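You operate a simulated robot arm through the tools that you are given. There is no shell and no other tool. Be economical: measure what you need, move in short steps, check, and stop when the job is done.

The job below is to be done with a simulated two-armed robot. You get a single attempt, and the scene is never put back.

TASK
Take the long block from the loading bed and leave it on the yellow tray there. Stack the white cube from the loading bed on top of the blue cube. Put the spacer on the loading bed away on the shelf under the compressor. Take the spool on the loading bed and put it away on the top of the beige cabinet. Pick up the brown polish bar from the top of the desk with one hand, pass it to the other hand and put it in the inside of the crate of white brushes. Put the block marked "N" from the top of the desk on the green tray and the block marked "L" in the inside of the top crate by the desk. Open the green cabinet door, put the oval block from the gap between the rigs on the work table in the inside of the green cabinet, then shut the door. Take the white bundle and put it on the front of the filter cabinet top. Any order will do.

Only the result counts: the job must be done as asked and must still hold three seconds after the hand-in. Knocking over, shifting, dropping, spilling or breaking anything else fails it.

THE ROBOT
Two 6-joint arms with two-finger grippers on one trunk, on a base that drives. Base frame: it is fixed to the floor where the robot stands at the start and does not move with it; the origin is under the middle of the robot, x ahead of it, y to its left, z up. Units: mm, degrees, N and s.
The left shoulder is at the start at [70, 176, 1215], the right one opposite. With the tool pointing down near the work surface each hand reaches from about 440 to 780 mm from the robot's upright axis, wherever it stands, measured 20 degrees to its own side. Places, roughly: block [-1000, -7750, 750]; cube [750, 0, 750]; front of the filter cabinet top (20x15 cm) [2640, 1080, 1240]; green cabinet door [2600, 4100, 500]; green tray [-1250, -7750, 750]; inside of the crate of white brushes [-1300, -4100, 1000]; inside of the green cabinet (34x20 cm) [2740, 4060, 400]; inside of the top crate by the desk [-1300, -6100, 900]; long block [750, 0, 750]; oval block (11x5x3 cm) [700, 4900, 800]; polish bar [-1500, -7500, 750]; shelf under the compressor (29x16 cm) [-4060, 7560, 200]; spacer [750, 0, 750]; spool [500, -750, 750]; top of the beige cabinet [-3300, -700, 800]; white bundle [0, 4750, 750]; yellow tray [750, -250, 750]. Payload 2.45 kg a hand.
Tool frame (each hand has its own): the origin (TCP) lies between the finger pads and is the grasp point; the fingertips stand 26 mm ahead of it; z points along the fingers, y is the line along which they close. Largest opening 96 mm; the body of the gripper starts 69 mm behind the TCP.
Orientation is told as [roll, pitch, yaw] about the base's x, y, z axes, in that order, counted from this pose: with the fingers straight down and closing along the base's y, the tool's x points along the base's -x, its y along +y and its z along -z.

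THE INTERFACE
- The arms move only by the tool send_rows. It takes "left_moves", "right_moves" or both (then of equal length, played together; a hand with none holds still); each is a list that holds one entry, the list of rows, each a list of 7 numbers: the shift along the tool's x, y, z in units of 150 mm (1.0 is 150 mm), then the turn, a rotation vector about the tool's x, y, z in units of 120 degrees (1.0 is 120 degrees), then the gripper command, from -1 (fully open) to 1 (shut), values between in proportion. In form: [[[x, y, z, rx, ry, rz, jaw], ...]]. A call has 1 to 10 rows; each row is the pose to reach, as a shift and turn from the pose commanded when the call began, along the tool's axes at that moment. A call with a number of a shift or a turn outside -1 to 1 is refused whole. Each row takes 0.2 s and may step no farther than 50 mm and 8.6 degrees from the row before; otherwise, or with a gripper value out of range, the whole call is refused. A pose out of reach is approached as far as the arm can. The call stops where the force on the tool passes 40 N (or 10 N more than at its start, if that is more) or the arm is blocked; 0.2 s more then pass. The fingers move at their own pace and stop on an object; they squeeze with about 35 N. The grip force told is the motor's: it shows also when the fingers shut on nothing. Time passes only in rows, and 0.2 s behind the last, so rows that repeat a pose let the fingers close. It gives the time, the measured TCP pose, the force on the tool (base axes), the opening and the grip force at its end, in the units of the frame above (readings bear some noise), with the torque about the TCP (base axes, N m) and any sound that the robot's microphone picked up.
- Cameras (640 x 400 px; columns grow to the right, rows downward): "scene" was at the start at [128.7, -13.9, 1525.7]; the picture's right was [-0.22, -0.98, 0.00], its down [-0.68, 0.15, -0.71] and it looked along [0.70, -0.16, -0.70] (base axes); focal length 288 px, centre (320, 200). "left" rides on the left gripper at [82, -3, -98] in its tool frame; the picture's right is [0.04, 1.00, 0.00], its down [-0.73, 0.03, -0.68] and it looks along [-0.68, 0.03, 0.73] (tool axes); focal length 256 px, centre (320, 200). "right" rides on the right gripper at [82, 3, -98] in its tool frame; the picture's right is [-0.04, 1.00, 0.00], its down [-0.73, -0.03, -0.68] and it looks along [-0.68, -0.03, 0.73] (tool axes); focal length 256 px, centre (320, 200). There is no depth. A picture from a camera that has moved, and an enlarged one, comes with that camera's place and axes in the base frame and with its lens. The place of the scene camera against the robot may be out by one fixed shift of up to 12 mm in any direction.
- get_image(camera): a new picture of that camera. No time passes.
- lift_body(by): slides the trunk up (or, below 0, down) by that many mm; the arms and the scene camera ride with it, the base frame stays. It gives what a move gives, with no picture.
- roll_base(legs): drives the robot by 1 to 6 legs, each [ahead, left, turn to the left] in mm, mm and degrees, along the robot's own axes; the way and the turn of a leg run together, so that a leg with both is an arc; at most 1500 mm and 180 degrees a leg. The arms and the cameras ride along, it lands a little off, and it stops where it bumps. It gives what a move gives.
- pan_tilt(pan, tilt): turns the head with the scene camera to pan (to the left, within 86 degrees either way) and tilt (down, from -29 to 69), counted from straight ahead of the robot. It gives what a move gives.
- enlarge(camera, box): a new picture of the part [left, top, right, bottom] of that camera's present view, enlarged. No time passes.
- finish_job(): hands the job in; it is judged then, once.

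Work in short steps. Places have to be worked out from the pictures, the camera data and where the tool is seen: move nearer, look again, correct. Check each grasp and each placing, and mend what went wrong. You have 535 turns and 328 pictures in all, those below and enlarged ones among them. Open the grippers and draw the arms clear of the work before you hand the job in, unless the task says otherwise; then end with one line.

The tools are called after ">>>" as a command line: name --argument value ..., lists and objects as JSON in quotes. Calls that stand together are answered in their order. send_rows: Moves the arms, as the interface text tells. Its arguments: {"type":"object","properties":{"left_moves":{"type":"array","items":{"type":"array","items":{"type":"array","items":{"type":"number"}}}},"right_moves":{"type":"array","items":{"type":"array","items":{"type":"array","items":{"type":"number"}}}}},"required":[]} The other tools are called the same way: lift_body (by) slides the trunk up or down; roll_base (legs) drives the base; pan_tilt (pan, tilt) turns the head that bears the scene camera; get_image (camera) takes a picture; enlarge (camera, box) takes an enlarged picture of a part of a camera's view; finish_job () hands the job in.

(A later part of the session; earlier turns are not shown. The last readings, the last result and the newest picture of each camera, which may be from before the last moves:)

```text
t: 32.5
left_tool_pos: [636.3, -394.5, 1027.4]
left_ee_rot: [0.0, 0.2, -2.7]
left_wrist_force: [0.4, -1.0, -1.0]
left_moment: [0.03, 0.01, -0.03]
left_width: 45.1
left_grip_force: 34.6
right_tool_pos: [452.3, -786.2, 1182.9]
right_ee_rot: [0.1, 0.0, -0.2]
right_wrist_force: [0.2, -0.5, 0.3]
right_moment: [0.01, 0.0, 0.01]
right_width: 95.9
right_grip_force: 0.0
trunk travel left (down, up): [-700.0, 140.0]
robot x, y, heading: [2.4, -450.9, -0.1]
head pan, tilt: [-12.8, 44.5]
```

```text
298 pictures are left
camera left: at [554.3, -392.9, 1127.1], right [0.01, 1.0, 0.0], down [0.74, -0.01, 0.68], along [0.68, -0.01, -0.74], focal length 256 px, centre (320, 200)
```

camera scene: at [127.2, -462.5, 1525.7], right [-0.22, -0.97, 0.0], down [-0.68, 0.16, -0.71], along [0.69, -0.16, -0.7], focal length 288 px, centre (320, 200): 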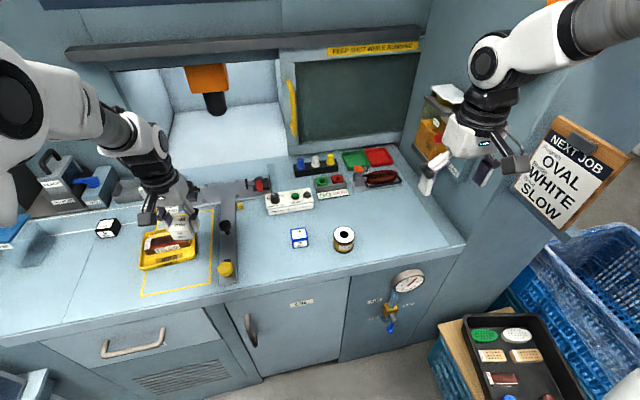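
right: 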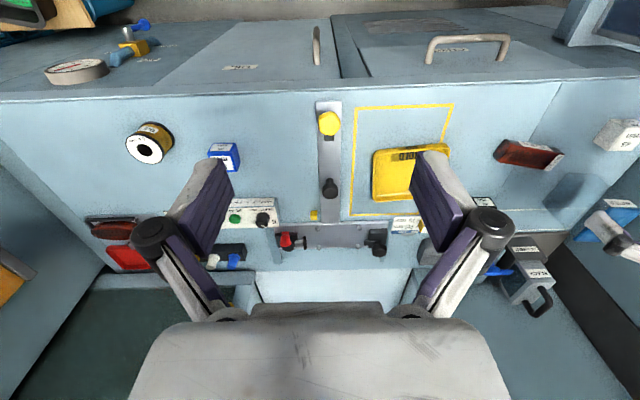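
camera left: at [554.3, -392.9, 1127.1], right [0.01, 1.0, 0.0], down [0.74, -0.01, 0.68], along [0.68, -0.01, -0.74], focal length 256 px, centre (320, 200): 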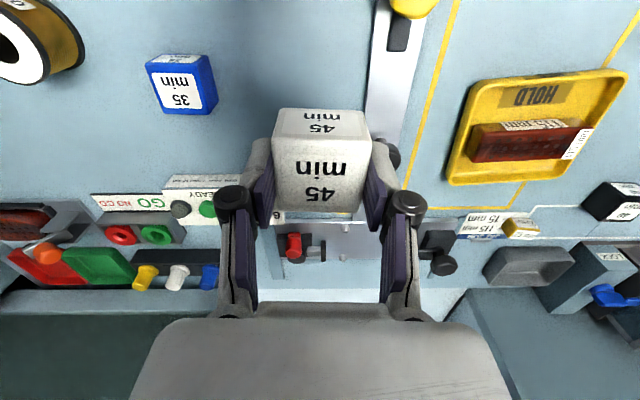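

Both views agree on blue cube at (644,-521). I move over it and go down to TCP ≈ 945.

>>> send_rows --left_moves '[[[-0.02, -0.2, 0, 0, 0, 0, 1], [-0.05, -0.42, 0, 0, 0, 0, 1], [-0.08, -0.65, 0, 0, 0, 0, 1], [-0.093, -0.84, 0, 0, 0, 0, 1], [-0.093, -0.84, 0.2, 0, 0, 0, 1], [-0.093, -0.84, 0.4, 0, 0, 0, 1], [-0.093, -0.84, 0.53, 0, 0, 0, 1]]]'

>>> get_image --camera "left"

>>> enlarge --camera "scene" --box '[260, 180, 360, 260]'

```text
t: 34.1
left_tool_pos: [695.8, -477.3, 950.5]
left_ee_rot: [0.0, 0.4, -2.7]
left_wrist_force: [-0.1, 0.6, -1.7]
left_moment: [-0.01, 0.04, 0.0]
left_width: 44.8
left_grip_force: 35.0
left hand out of reach, approached as far as the arm can: row 1, 2, 3, 4, 5, 6, 7
right_tool_pos: [452.8, -784.0, 1183.4]
right_ee_rot: [0.0, 0.1, -0.2]
right_wrist_force: [0.2, -0.1, 0.1]
right_moment: [0.01, -0.03, 0.02]
right_width: 96.1
right_grip_force: 0.1
trunk travel left (down, up): [-700.0, 140.0]
robot x, y, heading: [-3.1, -447.7, -0.3]
head pan, tilt: [-12.8, 44.5]
```

```text
297 pictures are left
camera left: at [615.7, -476.6, 1050.1], right [0.01, 1.0, 0.0], down [0.74, -0.01, 0.67], along [0.67, -0.01, -0.74], focal length 256 px, centre (320, 200)
```

left: 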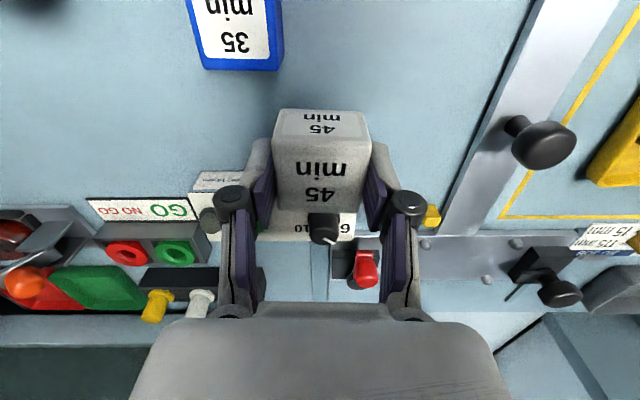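

```text
5.00 times, centred on (310, 220) of scene
camera zoom: at [128.3, -463.2, 1525.7], right [-0.22, -0.97, 0.0], down [-0.68, 0.16, -0.71], along [0.69, -0.16, -0.7], focal length 1441 px, centre (370, 100)
```

zoom: 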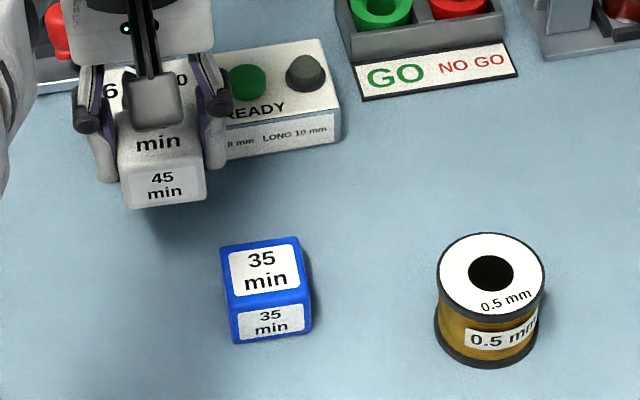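

The arm could not follow there (out of reach inward). I raise the hand, roll the base 180 mm further right, and see.

>>> send_rows --left_moves '[[[0, 0, -0.2, 0, 0, 0, 1], [0, 0, -0.4, 0, 0, 0, 1], [0, 0, -0.55, 0, 0, 0, 1]]]'

>>> roll_base --legs '[[0, -120, 0]]'

```text
t: 34.9
left_tool_pos: [697.5, -477.7, 1033.0]
left_ee_rot: [0.0, 0.2, -2.9]
left_wrist_force: [-0.1, 0.2, -0.5]
left_moment: [0.03, -0.01, 0.03]
left_width: 45.0
left_grip_force: 34.7
right_tool_pos: [451.8, -784.9, 1184.1]
right_ee_rot: [0.1, 0.0, -0.2]
right_wrist_force: [-0.4, 0.1, -0.6]
right_moment: [-0.01, 0.02, -0.01]
right_width: 96.0
right_grip_force: 0.0
trunk travel left (down, up): [-700.0, 140.0]
robot x, y, heading: [-4.5, -453.3, -0.2]
head pan, tilt: [-12.8, 44.5]
```

```text
t: 36.1
left_tool_pos: [698.0, -595.6, 1033.5]
left_ee_rot: [0.0, 0.4, -2.9]
left_wrist_force: [-0.1, 0.2, -0.4]
left_moment: [-0.02, -0.04, -0.02]
left_width: 45.0
left_grip_force: 35.1
right_tool_pos: [452.5, -902.2, 1185.1]
right_ee_rot: [-0.1, 0.0, -0.3]
right_wrist_force: [0.2, 0.3, -0.5]
right_moment: [0.01, 0.01, 0.01]
right_width: 96.0
right_grip_force: 0.1
trunk travel left (down, up): [-700.0, 140.0]
robot x, y, heading: [1.5, -568.0, -0.1]
head pan, tilt: [-12.8, 44.5]
heard: click
```

A click was heard; I check the scene.

>>> get_image --camera "scene"

>>> get_image --camera "right"

```text
295 pictures are left
camera scene: at [127.0, -580.3, 1525.8], right [-0.22, -0.97, 0.0], down [-0.68, 0.16, -0.71], along [0.69, -0.16, -0.7], focal length 288 px, centre (320, 200)
```

scene: 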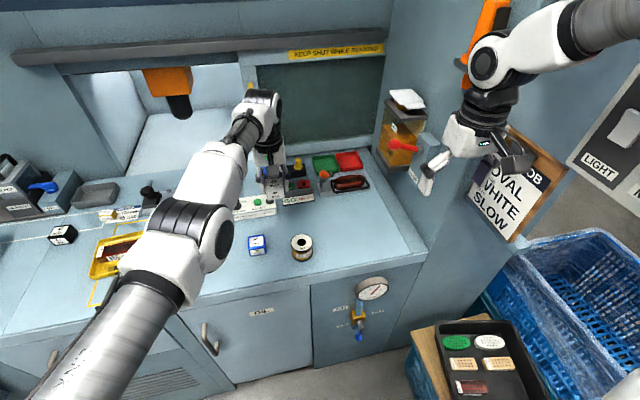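

```text
294 pictures are left
camera right: at [370.6, -899.6, 1283.2], right [0.04, 1.0, 0.0], down [0.73, -0.03, 0.68], along [0.68, -0.03, -0.73], focal length 256 px, centre (320, 200)
```

right: 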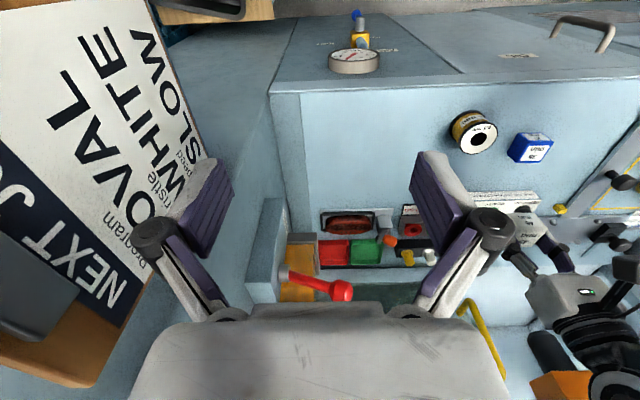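

Nothing seems disturbed. I move the left hand to above the blue cube, staying high, and check.

>>> send_rows --left_moves '[[[0.1, 0.13, 0, 0, 0, 0, 1], [0.2, 0.25, 0, 0, 0, 0, 1], [0.3, 0.37, 0, 0, 0, 0, 1], [0.385, 0.48, 0, 0, 0, 0, 1], [0.385, 0.48, 0.2, 0, 0, 0, 1], [0.385, 0.48, 0.4, 0, 0, 0, 1], [0.385, 0.48, 0.5, 0, 0, 0, 1]]]'

>>> get_image --camera "left"

>>> enlarge --camera "scene" --box '[200, 170, 360, 290]'

```text
t: 37.7
left_tool_pos: [643.1, -520.7, 958.5]
left_ee_rot: [0.0, 0.3, -2.8]
left_wrist_force: [0.5, 0.2, 0.5]
left_moment: [0.0, 0.01, -0.01]
left_width: 45.0
left_grip_force: 35.0
left hand out of reach, approached as far as the arm can: row 1
right_tool_pos: [450.5, -903.6, 1185.7]
right_ee_rot: [-0.2, 0.0, -0.2]
right_wrist_force: [0.4, -0.2, -0.5]
right_moment: [-0.02, 0.03, 0.0]
right_width: 96.1
right_grip_force: 0.0
trunk travel left (down, up): [-700.0, 140.0]
robot x, y, heading: [-4.3, -568.6, -0.3]
head pan, tilt: [-12.8, 44.5]
```

```text
293 pictures are left
camera left: at [561.8, -519.6, 1058.1], right [0.01, 1.0, 0.0], down [0.74, -0.01, 0.68], along [0.68, -0.01, -0.74], focal length 256 px, centre (320, 200)
```

left: 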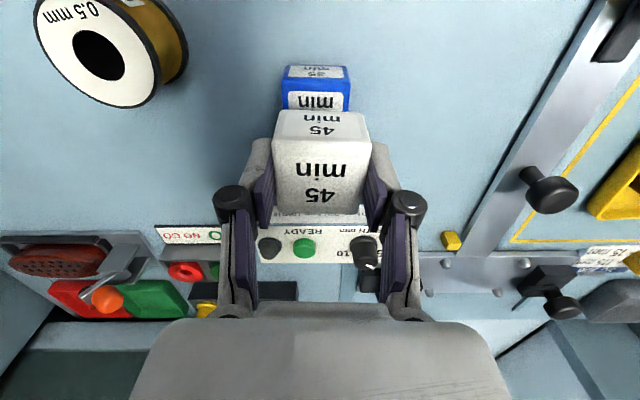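

```text
3.33 times, centred on (280, 230) of scene
camera zoom: at [125.4, -580.3, 1525.9], right [-0.22, -0.97, 0.0], down [-0.68, 0.16, -0.71], along [0.7, -0.16, -0.7], focal length 961 px, centre (453, 100)
```

zoom: 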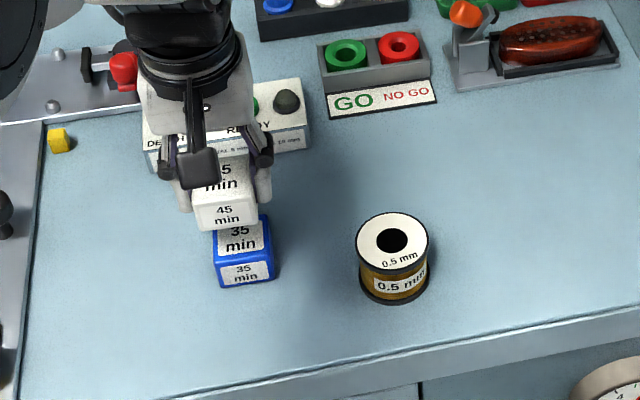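

Aligned within 3 mm; I shift 3 mm and lower until contact.

>>> send_rows --left_moves '[[[0, -0.02, 0.08, 0, 0, 0, 1], [0, -0.02, 0.13, 0, 0, 0, 1], [0, -0.02, 0.15, 0, 0, 0, 1], [0, -0.02, 0.17, 0, 0, 0, 1], [0, -0.02, 0.185, 0, 0, 0, 1], [0, -0.02, 0.2, 0, 0, 0, 1]]]'

>>> enlarge --camera "scene" --box '[220, 200, 320, 265]'

```text
t: 39.1
left_tool_pos: [642.5, -523.9, 929.6]
left_ee_rot: [-0.1, 0.2, -2.7]
left_wrist_force: [0.3, -0.5, -1.3]
left_moment: [0.02, 0.0, -0.02]
left_width: 45.2
left_grip_force: 35.2
right_tool_pos: [450.2, -902.3, 1185.8]
right_ee_rot: [-0.1, -0.1, -0.1]
right_wrist_force: [-0.2, 0.3, 0.6]
right_moment: [0.02, 0.02, -0.04]
right_width: 96.0
right_grip_force: 0.1
trunk travel left (down, up): [-700.0, 140.0]
robot x, y, heading: [-0.1, -568.7, -0.2]
head pan, tilt: [-12.8, 44.5]
```

```text
6.15 times, centred on (270, 232) of scene
camera zoom: at [125.5, -580.3, 1525.8], right [-0.22, -0.97, 0.0], down [-0.68, 0.16, -0.71], along [0.7, -0.16, -0.7], focal length 1773 px, centre (628, 0)
```

zoom: 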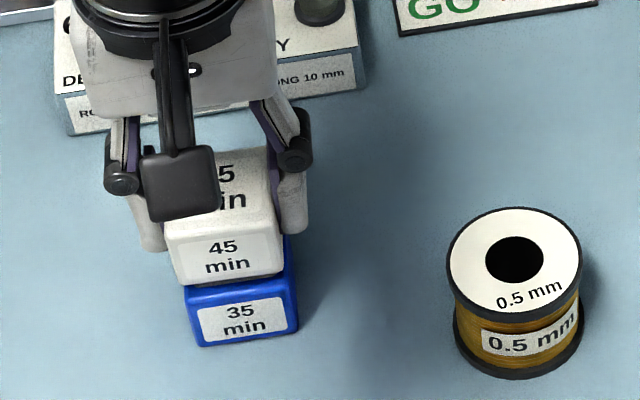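

Close; shift another 4 mm toward -y and step down to contact.

>>> send_rows --left_moves '[[[0, -0.025, 0, 0, 0, 0, 1], [0, -0.025, 0.015, 0, 0, 0, 1], [0, -0.025, 0.03, 0, 0, 0, 1], [0, -0.025, 0.045, 0, 0, 0, 1]]]'

```text
t: 40.1
left_tool_pos: [642.6, -528.4, 923.1]
left_ee_rot: [-0.2, 0.1, -2.8]
left_wrist_force: [-0.6, -0.5, 2.1]
left_moment: [0.02, -0.02, 0.0]
left_width: 44.8
left_grip_force: 35.1
right_tool_pos: [451.0, -902.5, 1184.5]
right_ee_rot: [0.0, 0.0, -0.3]
right_wrist_force: [-0.1, -0.4, 0.3]
right_moment: [-0.04, 0.0, 0.01]
right_width: 96.1
right_grip_force: 0.0
trunk travel left (down, up): [-700.0, 140.0]
robot x, y, heading: [-1.5, -571.9, -0.2]
head pan, tilt: [-12.8, 44.5]
```

>>> send_rows --left_moves '[[[0, 0, 0.01, 0, 0, 0, 1], [0, 0, 0.018, 0, 0, 0, 1]]]'

>>> enlarge --camera "scene" --box '[220, 200, 320, 265]'

```text
t: 40.7
left_tool_pos: [641.6, -527.0, 922.1]
left_ee_rot: [-0.2, 0.0, -2.8]
left_wrist_force: [-1.9, -1.5, 25.3]
left_moment: [0.08, 0.18, 0.03]
left_width: 45.2
left_grip_force: 34.9
right_tool_pos: [450.0, -902.0, 1185.5]
right_ee_rot: [-0.2, -0.1, -0.2]
right_wrist_force: [0.6, -0.6, 0.7]
right_moment: [-0.03, -0.01, 0.0]
right_width: 95.7
right_grip_force: 0.1
trunk travel left (down, up): [-700.0, 140.0]
robot x, y, heading: [-4.0, -566.8, -0.2]
head pan, tilt: [-12.8, 44.5]
```

```text
6.15 times, centred on (270, 232) of scene
camera zoom: at [124.3, -580.3, 1526.4], right [-0.22, -0.97, 0.0], down [-0.68, 0.16, -0.71], along [0.7, -0.16, -0.7], focal length 1773 px, centre (628, 0)
```

zoom: 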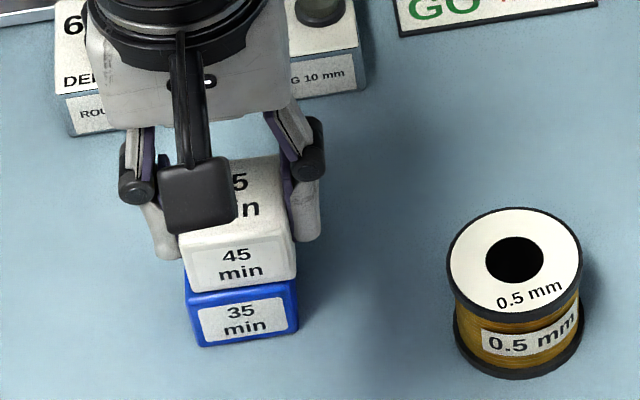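

Contact firm and well aligned. I ease up 2 mm, open gently, then lift away.

>>> send_rows --left_moves '[[[0, 0, -0.012, 0, 0, 0, 1], [0, 0, -0.012, 0, 0, 0, 0], [0, 0, -0.012, 0, 0, 0, -0.4], [0, 0, -0.012, 0, 0, 0, -0.8], [0, 0, -0.1, 0, 0, 0, -0.8], [0, 0, -0.3, 0, 0, 0, -0.8], [0, 0, -0.6, 0, 0, 0, -0.8], [0, 0, -0.9, 0, 0, 0, -0.8]]]'

>>> get_image --camera "left"

```text
t: 42.5
left_tool_pos: [643.8, -523.6, 1052.4]
left_ee_rot: [-0.5, 0.7, -2.3]
left_wrist_force: [-0.5, 0.9, -0.6]
left_moment: [0.03, -0.02, -0.01]
left_width: 86.6
left_grip_force: 0.1
right_tool_pos: [451.7, -902.3, 1184.6]
right_ee_rot: [-0.1, 0.0, -0.3]
right_wrist_force: [0.0, -0.4, -1.0]
right_moment: [0.0, -0.02, 0.01]
right_width: 95.8
right_grip_force: 0.0
trunk travel left (down, up): [-700.0, 140.0]
robot x, y, heading: [-4.0, -568.2, -0.2]
head pan, tilt: [-12.8, 44.5]
```

```text
289 pictures are left
camera left: at [562.4, -522.7, 1151.7], right [0.0, 1.0, -0.01], down [0.74, 0.01, 0.67], along [0.67, -0.01, -0.74], focal length 256 px, centre (320, 200)
```

left: 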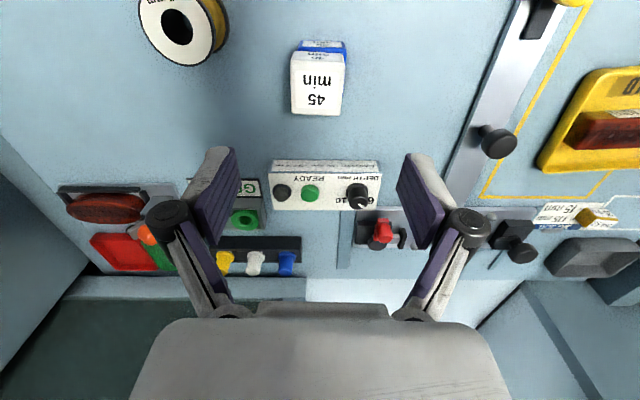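

White cube is stacked on the blue one. Now I look closer at the two yellow candidates for the "spacer".

>>> enlarge --camera "scene" --box '[90, 190, 250, 250]'

>>> enlarge --camera "left" --box '[500, 190, 640, 270]'

```text
4.00 times, centred on (170, 220) of scene
camera zoom: at [125.8, -580.4, 1525.8], right [-0.22, -0.97, 0.0], down [-0.68, 0.16, -0.71], along [0.7, -0.16, -0.7], focal length 1153 px, centre (920, 120)
```

zoom: 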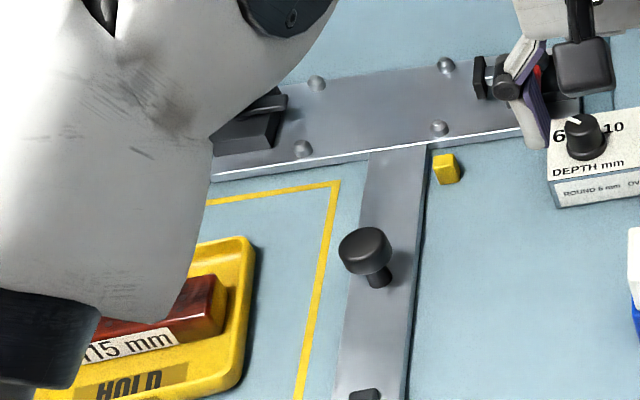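

```text
4.57 times, centred on (570, 230) of left
camera zoom: at [562.4, -522.7, 1151.7], right [0.0, 1.0, -0.01], down [0.74, 0.01, 0.67], along [0.67, -0.01, -0.74], focal length 1170 px, centre (-823, 63)
```

zoom: 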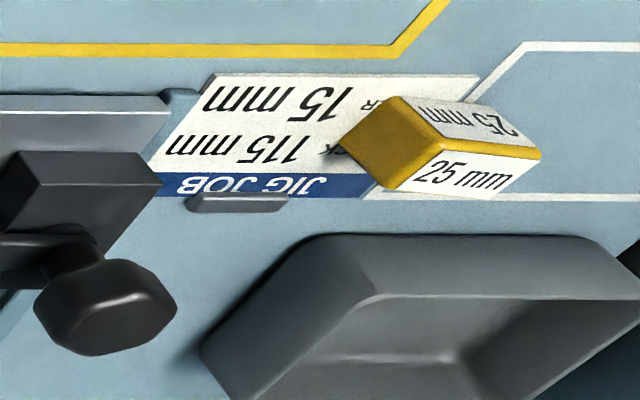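

I'll fetch the spool with the right hand first: roll 110 mm left, then bring the right hand over it.

>>> roll_base --legs '[[0, 110, 0]]'

>>> send_rows --right_moves '[[[-0.2, 0.18, 0.1, 0, 0, 0, -1], [-0.4, 0.36, 0.2, 0, 0, 0, -1], [-0.6, 0.54, 0.3, 0, 0, 0, -1], [-0.8, 0.72, 0.45, 0, 0, 0, -1], [-0.97, 0.83, 0.6, 0, 0, 0, -1], [-0.97, 0.83, 0.8, 0, 0, 0, -1]]]'

>>> get_image --camera "right"

```text
t: 43.7
left_tool_pos: [644.8, -415.3, 1055.0]
left_ee_rot: [-0.4, 0.3, -2.2]
left_wrist_force: [-0.4, -0.3, -0.1]
left_moment: [-0.01, 0.0, 0.0]
left_width: 86.5
left_grip_force: 0.1
right_tool_pos: [453.2, -794.9, 1184.4]
right_ee_rot: [0.0, 0.0, -0.1]
right_wrist_force: [0.9, 0.0, 1.1]
right_moment: [0.0, 0.02, -0.01]
right_width: 96.0
right_grip_force: 0.0
trunk travel left (down, up): [-700.0, 140.0]
robot x, y, heading: [-0.1, -460.8, -0.5]
head pan, tilt: [-12.8, 44.5]
```

```text
t: 45.1
left_tool_pos: [644.6, -415.0, 1055.1]
left_ee_rot: [-0.4, 0.4, -2.1]
left_wrist_force: [-0.4, 0.1, -0.2]
left_moment: [0.01, 0.01, 0.0]
left_width: 86.2
left_grip_force: 0.0
right_tool_pos: [597.9, -669.6, 1063.5]
right_ee_rot: [0.2, -0.1, -0.1]
right_wrist_force: [-0.2, 0.4, 0.6]
right_moment: [-0.02, 0.0, 0.01]
right_width: 95.9
right_grip_force: 0.1
trunk travel left (down, up): [-700.0, 140.0]
robot x, y, heading: [-0.9, -459.1, -0.0]
head pan, tilt: [-12.8, 44.5]
```

```text
286 pictures are left
camera right: at [516.5, -667.1, 1161.9], right [0.04, 1.0, 0.0], down [0.73, -0.03, 0.68], along [0.68, -0.03, -0.73], focal length 256 px, centre (320, 200)
```

right: 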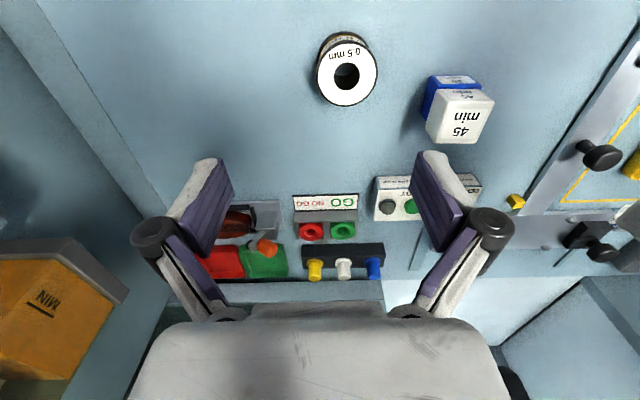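

Spool at about (605,-643). Move over it and descend to TCP ≈ 905.

>>> send_rows --right_moves '[[[-0.03, 0.1, 0.2, 0, 0, 0, -1], [-0.03, 0.175, 0.45, 0, 0, 0, -1], [-0.03, 0.175, 0.7, 0, 0, 0, -1], [-0.03, 0.175, 0.97, 0, 0, 0, -1]]]'

>>> get_image --camera "right"

```text
t: 46.1
left_tool_pos: [648.1, -413.2, 1054.4]
left_ee_rot: [-0.5, 0.4, -2.0]
left_wrist_force: [0.9, 0.2, 0.1]
left_moment: [0.02, 0.02, 0.0]
left_width: 86.3
left_grip_force: 0.1
right_tool_pos: [604.3, -643.2, 917.7]
right_ee_rot: [-0.1, 0.0, -0.2]
right_wrist_force: [0.0, -0.2, -0.5]
right_moment: [0.01, -0.01, 0.0]
right_width: 95.9
right_grip_force: 0.0
trunk travel left (down, up): [-700.0, 140.0]
robot x, y, heading: [-0.6, -456.7, -0.0]
head pan, tilt: [-12.8, 44.5]
```

```text
285 pictures are left
camera right: at [523.6, -640.8, 1015.9], right [0.04, 1.0, 0.0], down [0.73, -0.03, 0.68], along [0.68, -0.03, -0.73], focal length 256 px, centre (320, 200)
```

right: 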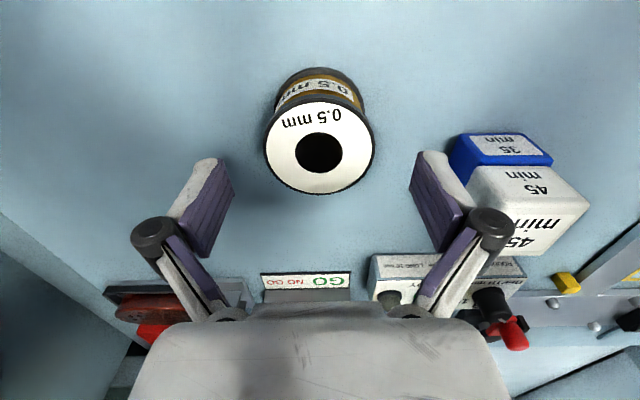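

Centred. Descend to TCP ≈ 878 and close.

>>> send_rows --right_moves '[[[0, 0, 0.13, 0, 0, 0, -1], [0, 0, 0.25, 0, 0, 0, -1], [0, 0, 0.265, 0, 0, 0, -0.5], [0, 0, 0.265, 0, 0, 0, 0], [0, 0, 0.265, 0, 0, 0, 0.8], [0, 0, 0.265, 0, 0, 0, 1]]]'

```text
t: 47.5
left_tool_pos: [646.1, -413.5, 1056.1]
left_ee_rot: [-0.5, 0.3, -2.0]
left_wrist_force: [-0.3, 0.4, -0.7]
left_moment: [0.01, 0.01, 0.03]
left_width: 86.1
left_grip_force: 0.1
right_tool_pos: [603.4, -644.1, 878.3]
right_ee_rot: [0.0, -0.1, -0.1]
right_wrist_force: [-1.0, 0.1, 2.1]
right_moment: [-0.04, -0.06, -0.03]
right_width: 58.6
right_grip_force: 34.8
trunk travel left (down, up): [-700.0, 140.0]
robot x, y, heading: [-1.1, -459.6, -0.4]
head pan, tilt: [-12.8, 44.5]
```

Spool gripped at 58.6 mm. Slow lift.

>>> send_rows --right_moves '[[[0, 0, -0.03, 0, 0, 0, 1], [0, 0, -0.08, 0, 0, 0, 1], [0, 0, -0.15, 0, 0, 0, 1], [0, 0, -0.3, 0, 0, 0, 1], [0, 0, -0.5, 0, 0, 0, 1], [0, 0, -0.75, 0, 0, 0, 1], [0, 0, -0.98, 0, 0, 0, 1]]]'

>>> get_image --camera "right"

```text
t: 49.1
left_tool_pos: [644.6, -413.1, 1054.4]
left_ee_rot: [-0.6, 0.3, -1.9]
left_wrist_force: [-1.1, 0.1, 0.5]
left_moment: [0.03, -0.01, 0.03]
left_width: 86.4
left_grip_force: 0.0
right_tool_pos: [601.9, -645.1, 1026.9]
right_ee_rot: [0.0, -0.1, -0.2]
right_wrist_force: [0.0, 0.1, -2.2]
right_moment: [0.02, -0.04, 0.0]
right_width: 59.0
right_grip_force: 34.8
trunk travel left (down, up): [-700.0, 140.0]
robot x, y, heading: [-0.6, -456.0, -0.3]
head pan, tilt: [-12.8, 44.5]
```

```text
284 pictures are left
camera right: at [520.3, -641.2, 1125.4], right [0.04, 1.0, 0.0], down [0.73, -0.03, 0.68], along [0.68, -0.03, -0.73], focal length 256 px, centre (320, 200)
```

right: 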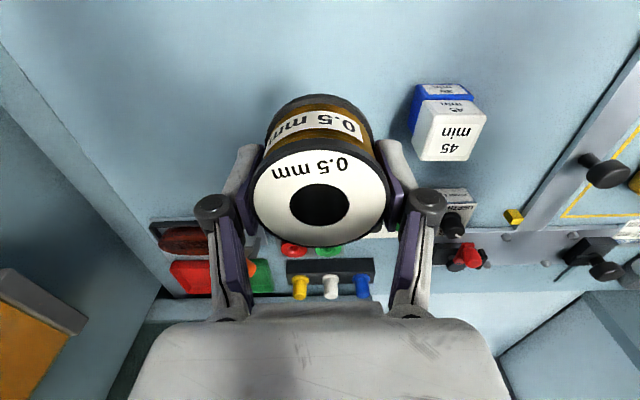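

Spool secure. I raise and draw in the right hand, then roll left 250 and ahead 120 toward the 25 mm block.

>>> send_rows --right_moves '[[[0.1, 0, -0.2, 0, 0, 0, 1], [0.3, 0, -0.4, 0, 0, 0, 1], [0.5, 0, -0.6, 0, 0, 0, 1], [0.6, 0, -0.7, 0, 0, 0, 1]]]'

>>> roll_base --legs '[[0, 250, 0], [120, 0, 0]]'

>>> get_image --camera "left"

>>> get_image --camera "scene"

```text
t: 50.1
left_tool_pos: [644.4, -413.1, 1055.0]
left_ee_rot: [-0.5, 0.4, -2.2]
left_wrist_force: [0.3, 0.3, -0.1]
left_moment: [0.0, -0.02, 0.01]
left_width: 86.4
left_grip_force: 0.1
right_tool_pos: [511.5, -643.8, 1131.5]
right_ee_rot: [0.0, 0.0, -0.1]
right_wrist_force: [-1.6, 0.1, -2.1]
right_moment: [-0.01, 0.01, -0.02]
right_width: 58.5
right_grip_force: 35.8
trunk travel left (down, up): [-700.0, 140.0]
robot x, y, heading: [-1.3, -458.5, 0.1]
head pan, tilt: [-12.8, 44.5]
```

```text
t: 52.8
left_tool_pos: [764.9, -162.4, 1056.3]
left_ee_rot: [-0.4, 0.3, -2.0]
left_wrist_force: [-0.1, -0.9, -0.2]
left_moment: [0.01, 0.02, 0.0]
left_width: 86.4
left_grip_force: 0.0
right_tool_pos: [631.8, -392.4, 1130.8]
right_ee_rot: [0.0, 0.0, -0.1]
right_wrist_force: [-0.2, -0.8, -1.0]
right_moment: [-0.07, -0.01, -0.01]
right_width: 58.6
right_grip_force: 34.0
trunk travel left (down, up): [-700.0, 140.0]
robot x, y, heading: [117.2, -205.6, -0.1]
head pan, tilt: [-12.8, 44.5]
```

```text
283 pictures are left
camera left: at [684.0, -161.6, 1154.8], right [0.0, 1.0, -0.01], down [0.74, 0.01, 0.67], along [0.68, 0.0, -0.74], focal length 256 px, centre (320, 200)
```

left: 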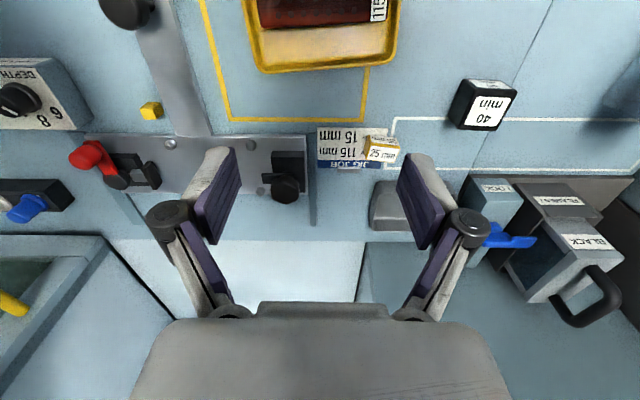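

```text
282 pictures are left
camera scene: at [246.3, -221.6, 1525.8], right [-0.22, -0.97, 0.0], down [-0.68, 0.16, -0.71], along [0.7, -0.16, -0.7], focal length 288 px, centre (320, 200)
```

scene: 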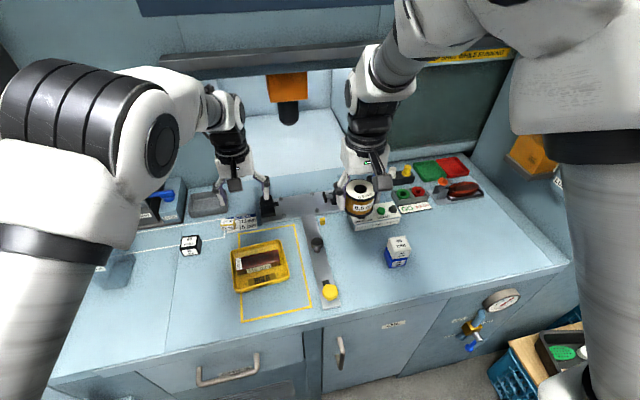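

Zoom on both yellow pieces from this closer view.

>>> enlarge --camera "left" --box '[310, 110, 420, 180]'

>>> enlarge --camera "left" --box '[110, 80, 200, 140]'

```text
5.71 times, centred on (365, 145) of left
camera zoom: at [684.0, -161.6, 1154.8], right [0.0, 1.0, -0.01], down [0.74, 0.01, 0.67], along [0.68, 0.0, -0.74], focal length 1463 px, centre (63, 514)
```

zoom: 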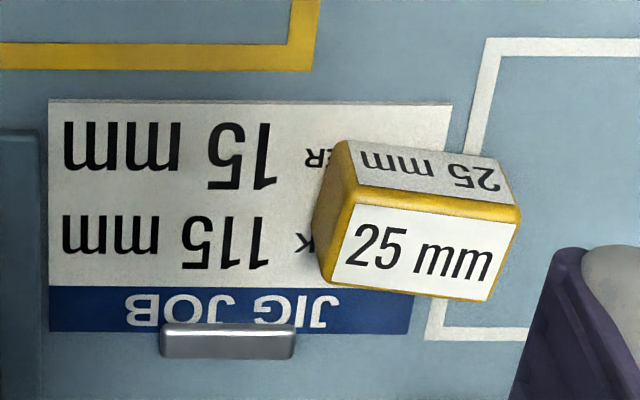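

```text
6.67 times, centred on (155, 110) of left
camera zoom: at [684.0, -161.6, 1154.8], right [0.0, 1.0, -0.01], down [0.74, 0.01, 0.67], along [0.68, 0.0, -0.74], focal length 1707 px, centre (1420, 800)
```

zoom: 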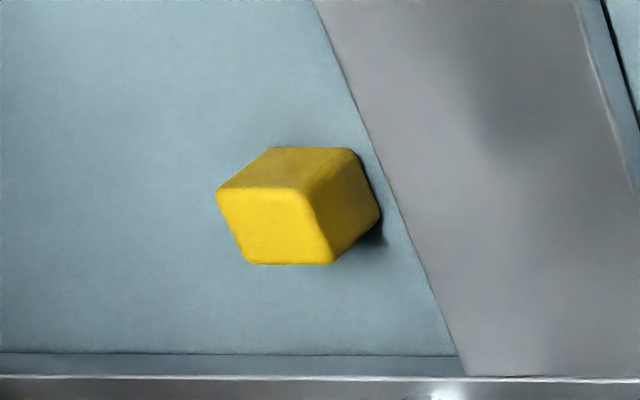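

The labelled 25 mm piece is the spacer (the plain bright-yellow cube belongs to the jig). It's at about (870,-79). I roll 60 mm ahead to bring it in reach and move the left hand over it.

>>> roll_base --legs '[[60, 0, 0]]'

>>> send_rows --left_moves '[[[-0.1, 0.18, 0.05, 0, 0, 0, -1], [-0.2, 0.36, 0.1, 0, 0, 0.01, -1], [-0.25, 0.54, 0.15, 0, 0, 0.02, -1], [-0.25, 0.57, 0.3, 0, 0, 0.02, -1]]]'

>>> get_image --camera "left"

```text
t: 53.8
left_tool_pos: [821.2, -161.7, 1057.9]
left_ee_rot: [-0.5, 0.1, -2.1]
left_wrist_force: [-1.2, -1.6, -0.6]
left_moment: [0.03, -0.05, 0.01]
left_width: 86.5
left_grip_force: 0.1
right_tool_pos: [689.7, -393.5, 1132.3]
right_ee_rot: [0.1, -0.3, -0.1]
right_wrist_force: [-0.9, -1.0, -1.8]
right_moment: [0.0, -0.04, -0.01]
right_width: 58.6
right_grip_force: 35.1
trunk travel left (down, up): [-700.0, 140.0]
robot x, y, heading: [181.5, -205.7, -0.1]
head pan, tilt: [-12.8, 44.5]
```

```text
t: 54.8
left_tool_pos: [866.7, -79.5, 1009.0]
left_ee_rot: [-0.5, 0.3, -4.5]
left_wrist_force: [0.1, 0.6, 0.2]
left_moment: [0.01, 0.02, -0.01]
left_width: 95.6
left_grip_force: 0.1
right_tool_pos: [692.8, -391.8, 1130.5]
right_ee_rot: [0.0, 0.1, -0.1]
right_wrist_force: [0.3, 0.5, -2.2]
right_moment: [-0.01, -0.03, -0.01]
right_width: 58.8
right_grip_force: 34.9
trunk travel left (down, up): [-700.0, 140.0]
robot x, y, heading: [178.7, -207.7, -0.1]
head pan, tilt: [-12.8, 44.5]
```

```text
279 pictures are left
camera left: at [785.1, -74.9, 1108.7], right [0.04, 1.0, -0.01], down [0.74, -0.02, 0.67], along [0.67, -0.03, -0.74], focal length 256 px, centre (320, 200)
```

left: 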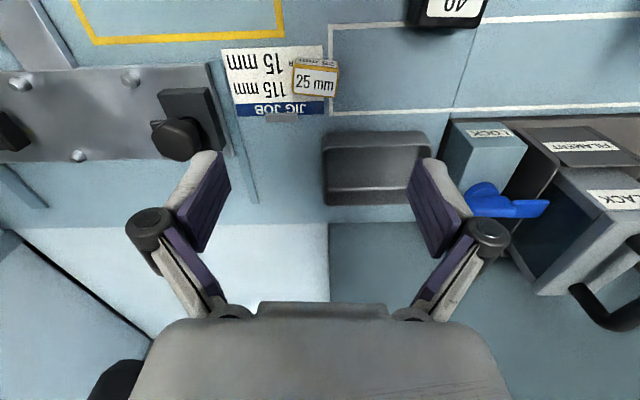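

Spacer right below. Descend to TCP≈ 884 with a 6° turn.

>>> send_rows --left_moves '[[[0, -0.02, 0.2, 0, 0, 0.02, -1], [0, -0.02, 0.45, 0, 0, 0.04, -1], [0, -0.02, 0.7, 0, 0, 0.045, -0.6], [0, -0.02, 0.83, 0, 0, 0.045, -0.6]]]'

>>> get_image --camera "left"

```text
t: 55.8
left_tool_pos: [865.8, -82.5, 884.7]
left_ee_rot: [-0.6, 0.3, -10.0]
left_wrist_force: [0.3, 0.5, -0.2]
left_moment: [-0.01, 0.03, 0.0]
left_width: 76.8
left_grip_force: 0.0
right_tool_pos: [693.2, -392.3, 1130.6]
right_ee_rot: [0.0, 0.0, -0.1]
right_wrist_force: [0.4, 0.3, -1.4]
right_moment: [-0.01, 0.02, 0.02]
right_width: 58.4
right_grip_force: 35.7
trunk travel left (down, up): [-700.0, 140.0]
robot x, y, heading: [176.9, -209.4, -0.2]
head pan, tilt: [-12.8, 44.5]
```

```text
278 pictures are left
camera left: at [784.9, -70.9, 983.8], right [0.13, 0.99, -0.01], down [0.73, -0.09, 0.68], along [0.67, -0.1, -0.74], focal length 256 px, centre (320, 200)
```

left: 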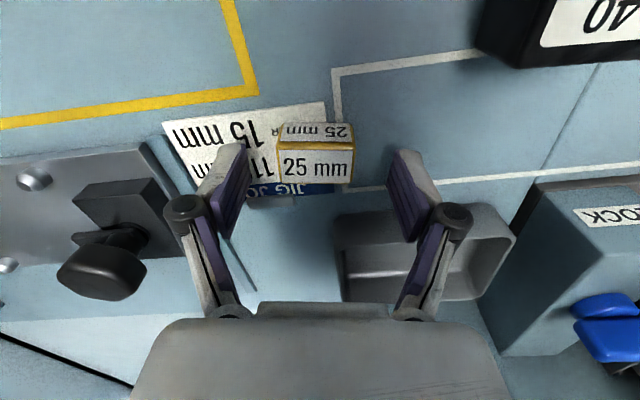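

Good; lower 3 mm and close.

>>> send_rows --left_moves '[[[0, -0.01, 0.02, 0, 0, 0, -0.3], [0, -0.01, 0.02, 0, 0, 0, 0], [0, -0.01, 0.02, 0, 0, 0, 0.6], [0, -0.01, 0.02, 0, 0, 0, 1]]]'

```text
t: 56.8
left_tool_pos: [864.0, -84.0, 880.9]
left_ee_rot: [-0.4, 0.5, -9.9]
left_wrist_force: [-0.3, 0.8, 0.1]
left_moment: [0.0, 0.0, 0.03]
left_width: 38.8
left_grip_force: 35.6
right_tool_pos: [693.0, -391.4, 1130.6]
right_ee_rot: [0.0, 0.0, -0.1]
right_wrist_force: [-0.1, -0.2, -2.1]
right_moment: [0.0, -0.02, 0.01]
right_width: 58.4
right_grip_force: 35.5
trunk travel left (down, up): [-700.0, 140.0]
robot x, y, heading: [178.4, -207.6, -0.4]
head pan, tilt: [-12.8, 44.5]
```

Held. Slow lift.

>>> send_rows --left_moves '[[[0, 0, -0.03, 0, 0, 0, 1], [0, 0, -0.08, 0, 0, 0, 1], [0, 0, -0.15, 0, 0, 0, 1], [0, 0, -0.3, 0, 0, 0, 1], [0, 0, -0.5, 0, 0, 0, 1], [0, 0, -0.75, 0, 0, 0, 1], [0, 0, -0.98, 0, 0, 0, 1]]]'

>>> get_image --camera "left"

```text
t: 58.4
left_tool_pos: [865.2, -83.4, 1029.6]
left_ee_rot: [-0.5, 0.4, -9.9]
left_wrist_force: [0.3, -1.1, 0.0]
left_moment: [-0.01, -0.01, 0.02]
left_width: 38.8
left_grip_force: 35.4
right_tool_pos: [692.6, -392.6, 1131.2]
right_ee_rot: [0.1, 0.0, -0.1]
right_wrist_force: [-0.2, 0.8, -1.7]
right_moment: [-0.01, -0.03, 0.01]
right_width: 58.6
right_grip_force: 35.0
trunk travel left (down, up): [-700.0, 140.0]
robot x, y, heading: [180.7, -207.9, -0.3]
head pan, tilt: [-12.8, 44.5]
```

```text
277 pictures are left
camera left: at [784.7, -71.6, 1128.8], right [0.13, 0.99, -0.01], down [0.73, -0.09, 0.68], along [0.67, -0.1, -0.74], focal length 256 px, centre (320, 200)
```

left: 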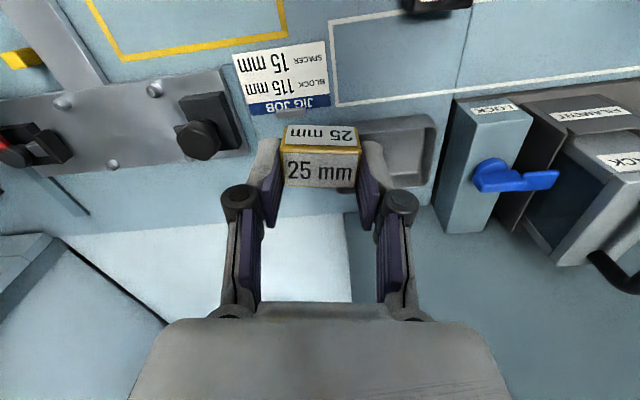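

Spacer secured. I back away 800 mm from the bed, then look around with the head for the path.

>>> roll_base --legs '[[-800, 0, 0]]'

>>> pan_tilt --pan -80 --tilt 20

>>> get_image --camera "scene"

>>> pan_tilt --pan 80 --tilt 20

>>> get_image --camera "scene"

```text
t: 62.7
left_tool_pos: [63.4, -80.8, 1027.7]
left_ee_rot: [-0.6, 0.2, -9.8]
left_wrist_force: [0.6, 0.3, -0.8]
left_moment: [-0.01, -0.02, 0.01]
left_width: 38.8
left_grip_force: 34.9
right_tool_pos: [-108.9, -391.0, 1129.4]
right_ee_rot: [0.0, -0.1, 0.0]
right_wrist_force: [0.4, -0.2, -1.3]
right_moment: [0.0, -0.02, -0.05]
right_width: 58.6
right_grip_force: 34.7
trunk travel left (down, up): [-700.0, 140.0]
robot x, y, heading: [-623.3, -204.3, 0.1]
head pan, tilt: [-12.8, 44.5]
```

```text
t: 64.1
left_tool_pos: [62.9, -80.7, 1029.1]
left_ee_rot: [-0.5, 0.3, -9.8]
left_wrist_force: [-0.5, -1.0, 0.3]
left_moment: [-0.01, 0.01, 0.01]
left_width: 38.9
left_grip_force: 34.9
right_tool_pos: [-110.8, -390.6, 1131.4]
right_ee_rot: [0.0, 0.1, -0.1]
right_wrist_force: [0.8, 0.5, -1.2]
right_moment: [-0.02, -0.03, 0.01]
right_width: 58.3
right_grip_force: 34.8
trunk travel left (down, up): [-700.0, 140.0]
robot x, y, heading: [-625.5, -206.3, -0.1]
head pan, tilt: [-80.0, 20.0]
```

```text
276 pictures are left
camera scene: at [-558.9, -294.4, 1563.6], right [-0.98, -0.17, 0.0], down [-0.06, 0.34, -0.94], along [0.16, -0.93, -0.34], focal length 288 px, centre (320, 200)
```

scene: 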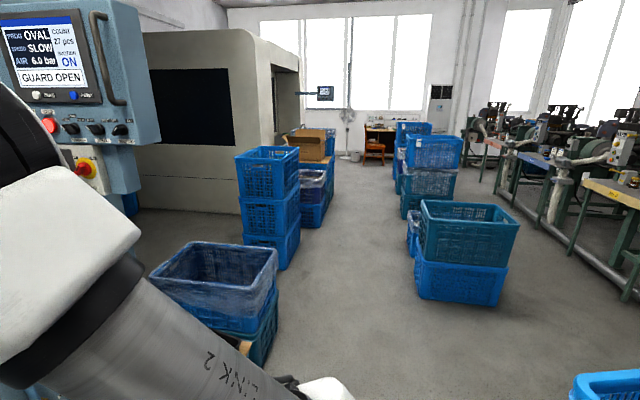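

```text
t: 66.5
left_tool_pos: [63.7, -81.4, 1028.5]
left_ee_rot: [-0.4, 0.3, -9.8]
left_wrist_force: [0.1, 0.8, -0.5]
left_moment: [-0.01, -0.01, 0.01]
left_width: 38.9
left_grip_force: 34.6
right_tool_pos: [-108.6, -390.5, 1130.2]
right_ee_rot: [0.0, 0.0, 0.1]
right_wrist_force: [-0.3, -0.7, -1.9]
right_moment: [0.01, 0.0, -0.01]
right_width: 58.4
right_grip_force: 35.0
trunk travel left (down, up): [-700.0, 140.0]
robot x, y, heading: [-625.6, -208.3, -0.3]
head pan, tilt: [80.0, 20.0]
```

```text
275 pictures are left
camera scene: at [-558.7, -111.0, 1563.7], right [0.98, -0.17, 0.0], down [-0.06, -0.34, -0.94], along [0.16, 0.93, -0.34], focal length 288 px, centre (320, 200)
```

scene: 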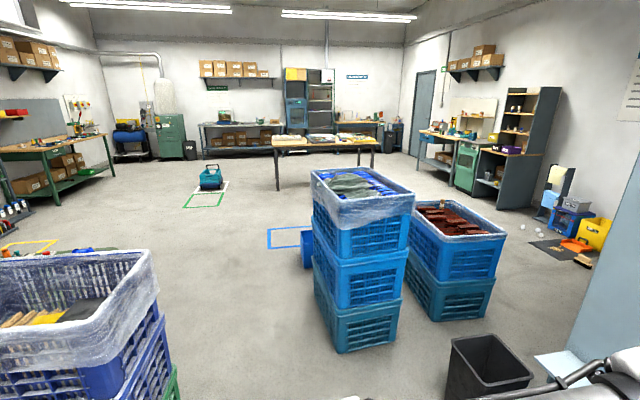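

The hall is open around me. I turn 180° to face the beige cabinet side and look.

>>> roll_base --legs '[[0, 0, 179]]'

>>> pan_tilt --pan 0 --tilt 22

>>> get_image --camera "scene"

```text
t: 74.2
left_tool_pos: [-1314.7, -315.2, 1029.4]
left_ee_rot: [-0.4, 0.3, 168.8]
left_wrist_force: [-1.1, 0.8, -0.9]
left_moment: [0.02, 0.02, -0.01]
left_width: 38.8
left_grip_force: 35.2
right_tool_pos: [-1134.1, -10.0, 1131.2]
right_ee_rot: [0.0, 0.0, 178.6]
right_wrist_force: [-1.2, -0.3, -1.3]
right_moment: [0.01, -0.01, -0.02]
right_width: 58.3
right_grip_force: 34.9
trunk travel left (down, up): [-700.0, 140.0]
robot x, y, heading: [-624.1, -205.6, 178.6]
head pan, tilt: [80.0, 20.0]
```

```text
t: 75.7
left_tool_pos: [-1314.3, -315.6, 1028.9]
left_ee_rot: [-0.5, 0.3, 168.8]
left_wrist_force: [0.1, -0.4, -0.6]
left_moment: [0.01, 0.0, 0.0]
left_width: 38.9
left_grip_force: 35.2
right_tool_pos: [-1134.9, -10.8, 1130.2]
right_ee_rot: [0.0, 0.1, 178.6]
right_wrist_force: [0.5, -0.3, -1.5]
right_moment: [-0.02, 0.0, -0.03]
right_width: 58.1
right_grip_force: 35.1
trunk travel left (down, up): [-700.0, 140.0]
robot x, y, heading: [-624.8, -208.6, 178.5]
head pan, tilt: [0.0, 22.0]
```

```text
274 pictures are left
camera scene: at [-769.2, -199.0, 1560.4], right [0.02, 1.0, 0.0], down [0.37, -0.01, -0.93], along [-0.93, 0.02, -0.38], focal length 288 px, centre (320, 200)
```

scene: 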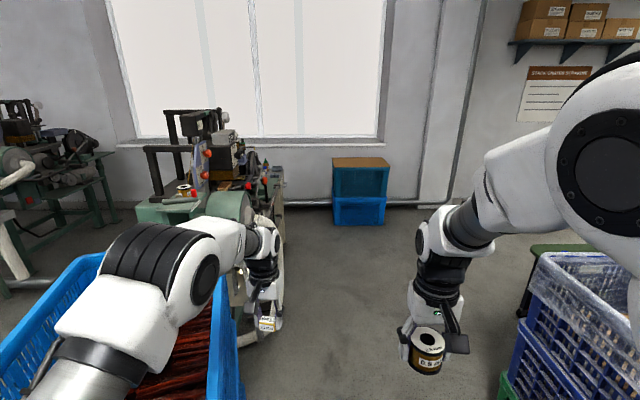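

The beige cabinet should be near pixel (260,175), behind the machine; zoom.

>>> enlarge --camera "scene" --box '[130, 90, 330, 340]'

```text
1.60 times, centred on (230, 215) of scene
camera zoom: at [-769.2, -199.0, 1560.4], right [0.02, 1.0, 0.0], down [0.37, -0.01, -0.93], along [-0.93, 0.02, -0.38], focal length 461 px, centre (464, 176)
```

zoom: 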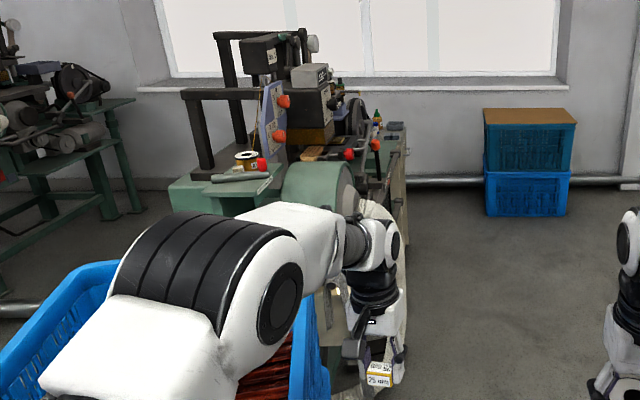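

The cabinet stands beyond the machine. I drive ahead with a shift to the right (toward +y) through the open corridor and look again.

>>> roll_base --legs '[[0, -350, 0], [1000, 0, 0]]'

>>> pan_tilt --pan 25 --tilt 25

>>> get_image --camera "scene"

```text
t: 82.9
left_tool_pos: [-2324.1, 63.4, 1029.8]
left_ee_rot: [-0.4, 0.3, 168.4]
left_wrist_force: [0.4, 0.0, -0.1]
left_moment: [0.01, -0.01, -0.01]
left_width: 39.0
left_grip_force: 34.8
right_tool_pos: [-2141.4, 367.8, 1130.4]
right_ee_rot: [0.0, -0.1, 178.3]
right_wrist_force: [-0.2, 0.3, -1.9]
right_moment: [0.04, 0.06, -0.01]
right_width: 58.1
right_grip_force: 35.1
trunk travel left (down, up): [-700.0, 140.0]
robot x, y, heading: [-1628.3, 168.5, 178.3]
head pan, tilt: [0.0, 22.0]
```

```text
t: 83.8
left_tool_pos: [-2324.2, 63.6, 1028.7]
left_ee_rot: [-0.5, 0.4, 168.5]
left_wrist_force: [0.5, 0.0, 0.6]
left_moment: [0.02, -0.02, 0.01]
left_width: 38.6
left_grip_force: 35.3
right_tool_pos: [-2141.7, 368.6, 1130.9]
right_ee_rot: [0.0, -0.1, 178.3]
right_wrist_force: [-0.8, 0.7, -2.6]
right_moment: [0.02, 0.01, -0.02]
right_width: 58.2
right_grip_force: 35.1
trunk travel left (down, up): [-700.0, 140.0]
robot x, y, heading: [-1630.1, 170.7, 178.4]
head pan, tilt: [25.0, 25.0]
```

```text
272 pictures are left
camera scene: at [-1769.5, 138.6, 1555.6], right [-0.39, 0.92, 0.0], down [0.39, 0.17, -0.91], along [-0.83, -0.36, -0.42], focal length 288 px, centre (320, 200)
```

scene: 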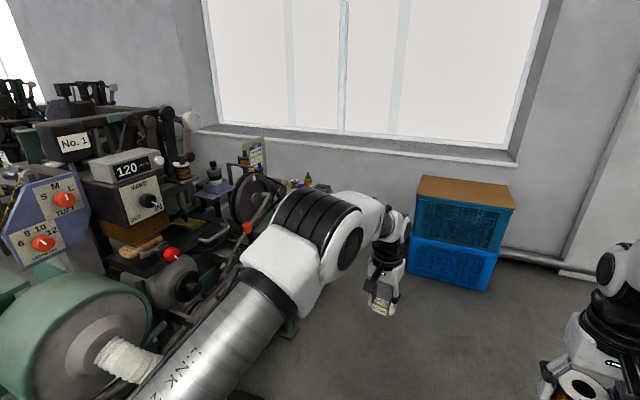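

I move 600 mm further ahead and pan left to see the cabinet.

>>> roll_base --legs '[[650, 0, 0]]'

>>> pan_tilt --pan 50 --tilt 35

>>> get_image --camera "scene"

```text
t: 87.4
left_tool_pos: [-2970.2, 84.0, 1029.2]
left_ee_rot: [-0.5, 0.3, 168.5]
left_wrist_force: [-0.1, -0.5, -1.1]
left_moment: [-0.01, -0.04, -0.01]
left_width: 39.0
left_grip_force: 34.7
right_tool_pos: [-2789.6, 387.7, 1131.5]
right_ee_rot: [0.0, 0.0, 178.2]
right_wrist_force: [-0.4, 0.2, -2.0]
right_moment: [0.02, 0.06, 0.0]
right_width: 58.1
right_grip_force: 35.0
trunk travel left (down, up): [-700.0, 140.0]
robot x, y, heading: [-2278.2, 189.5, 178.2]
head pan, tilt: [25.0, 25.0]
```

```text
t: 88.2
left_tool_pos: [-2971.9, 84.9, 1029.3]
left_ee_rot: [-0.5, 0.2, 168.4]
left_wrist_force: [-0.5, -0.3, 0.0]
left_moment: [0.0, 0.02, -0.02]
left_width: 39.1
left_grip_force: 35.0
right_tool_pos: [-2789.5, 388.3, 1129.6]
right_ee_rot: [-0.1, 0.0, 178.2]
right_wrist_force: [-0.8, 0.7, -0.8]
right_moment: [0.0, 0.02, 0.01]
right_width: 58.3
right_grip_force: 35.4
trunk travel left (down, up): [-700.0, 140.0]
robot x, y, heading: [-2280.4, 195.0, 178.2]
head pan, tilt: [50.0, 35.0]
```

```text
271 pictures are left
camera scene: at [-2391.7, 129.4, 1539.8], right [-0.74, 0.67, 0.0], down [0.38, 0.43, -0.82], along [-0.55, -0.61, -0.57], focal length 288 px, centre (320, 200)
```

scene: 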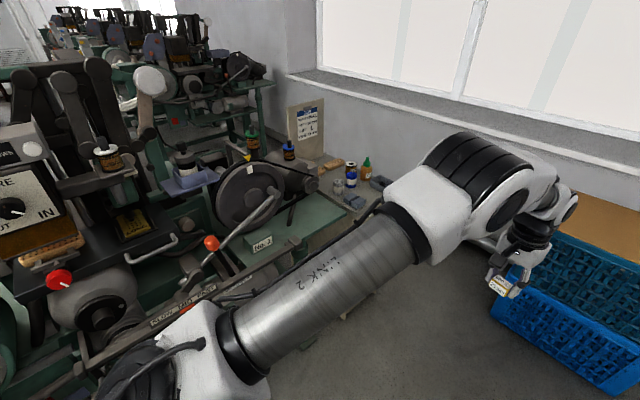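

Zoom at the spot near (345,185).

>>> enlarge --camera "scene" --box '[220, 100, 440, 260]'

```text
2.50 times, centred on (330, 180) of scene
camera zoom: at [-2391.7, 129.4, 1539.8], right [-0.74, 0.67, 0.0], down [0.38, 0.43, -0.82], along [-0.55, -0.61, -0.57], focal length 720 px, centre (295, 250)
```

zoom: 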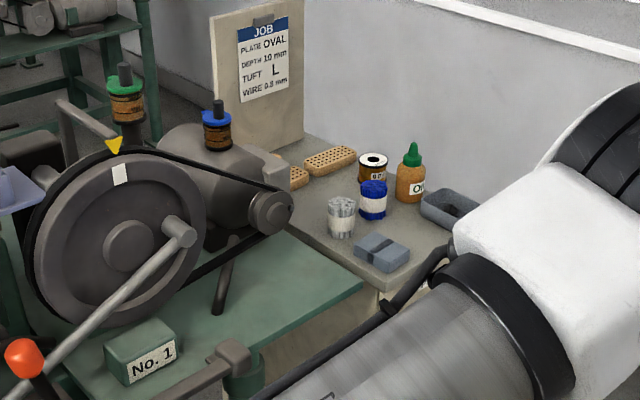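

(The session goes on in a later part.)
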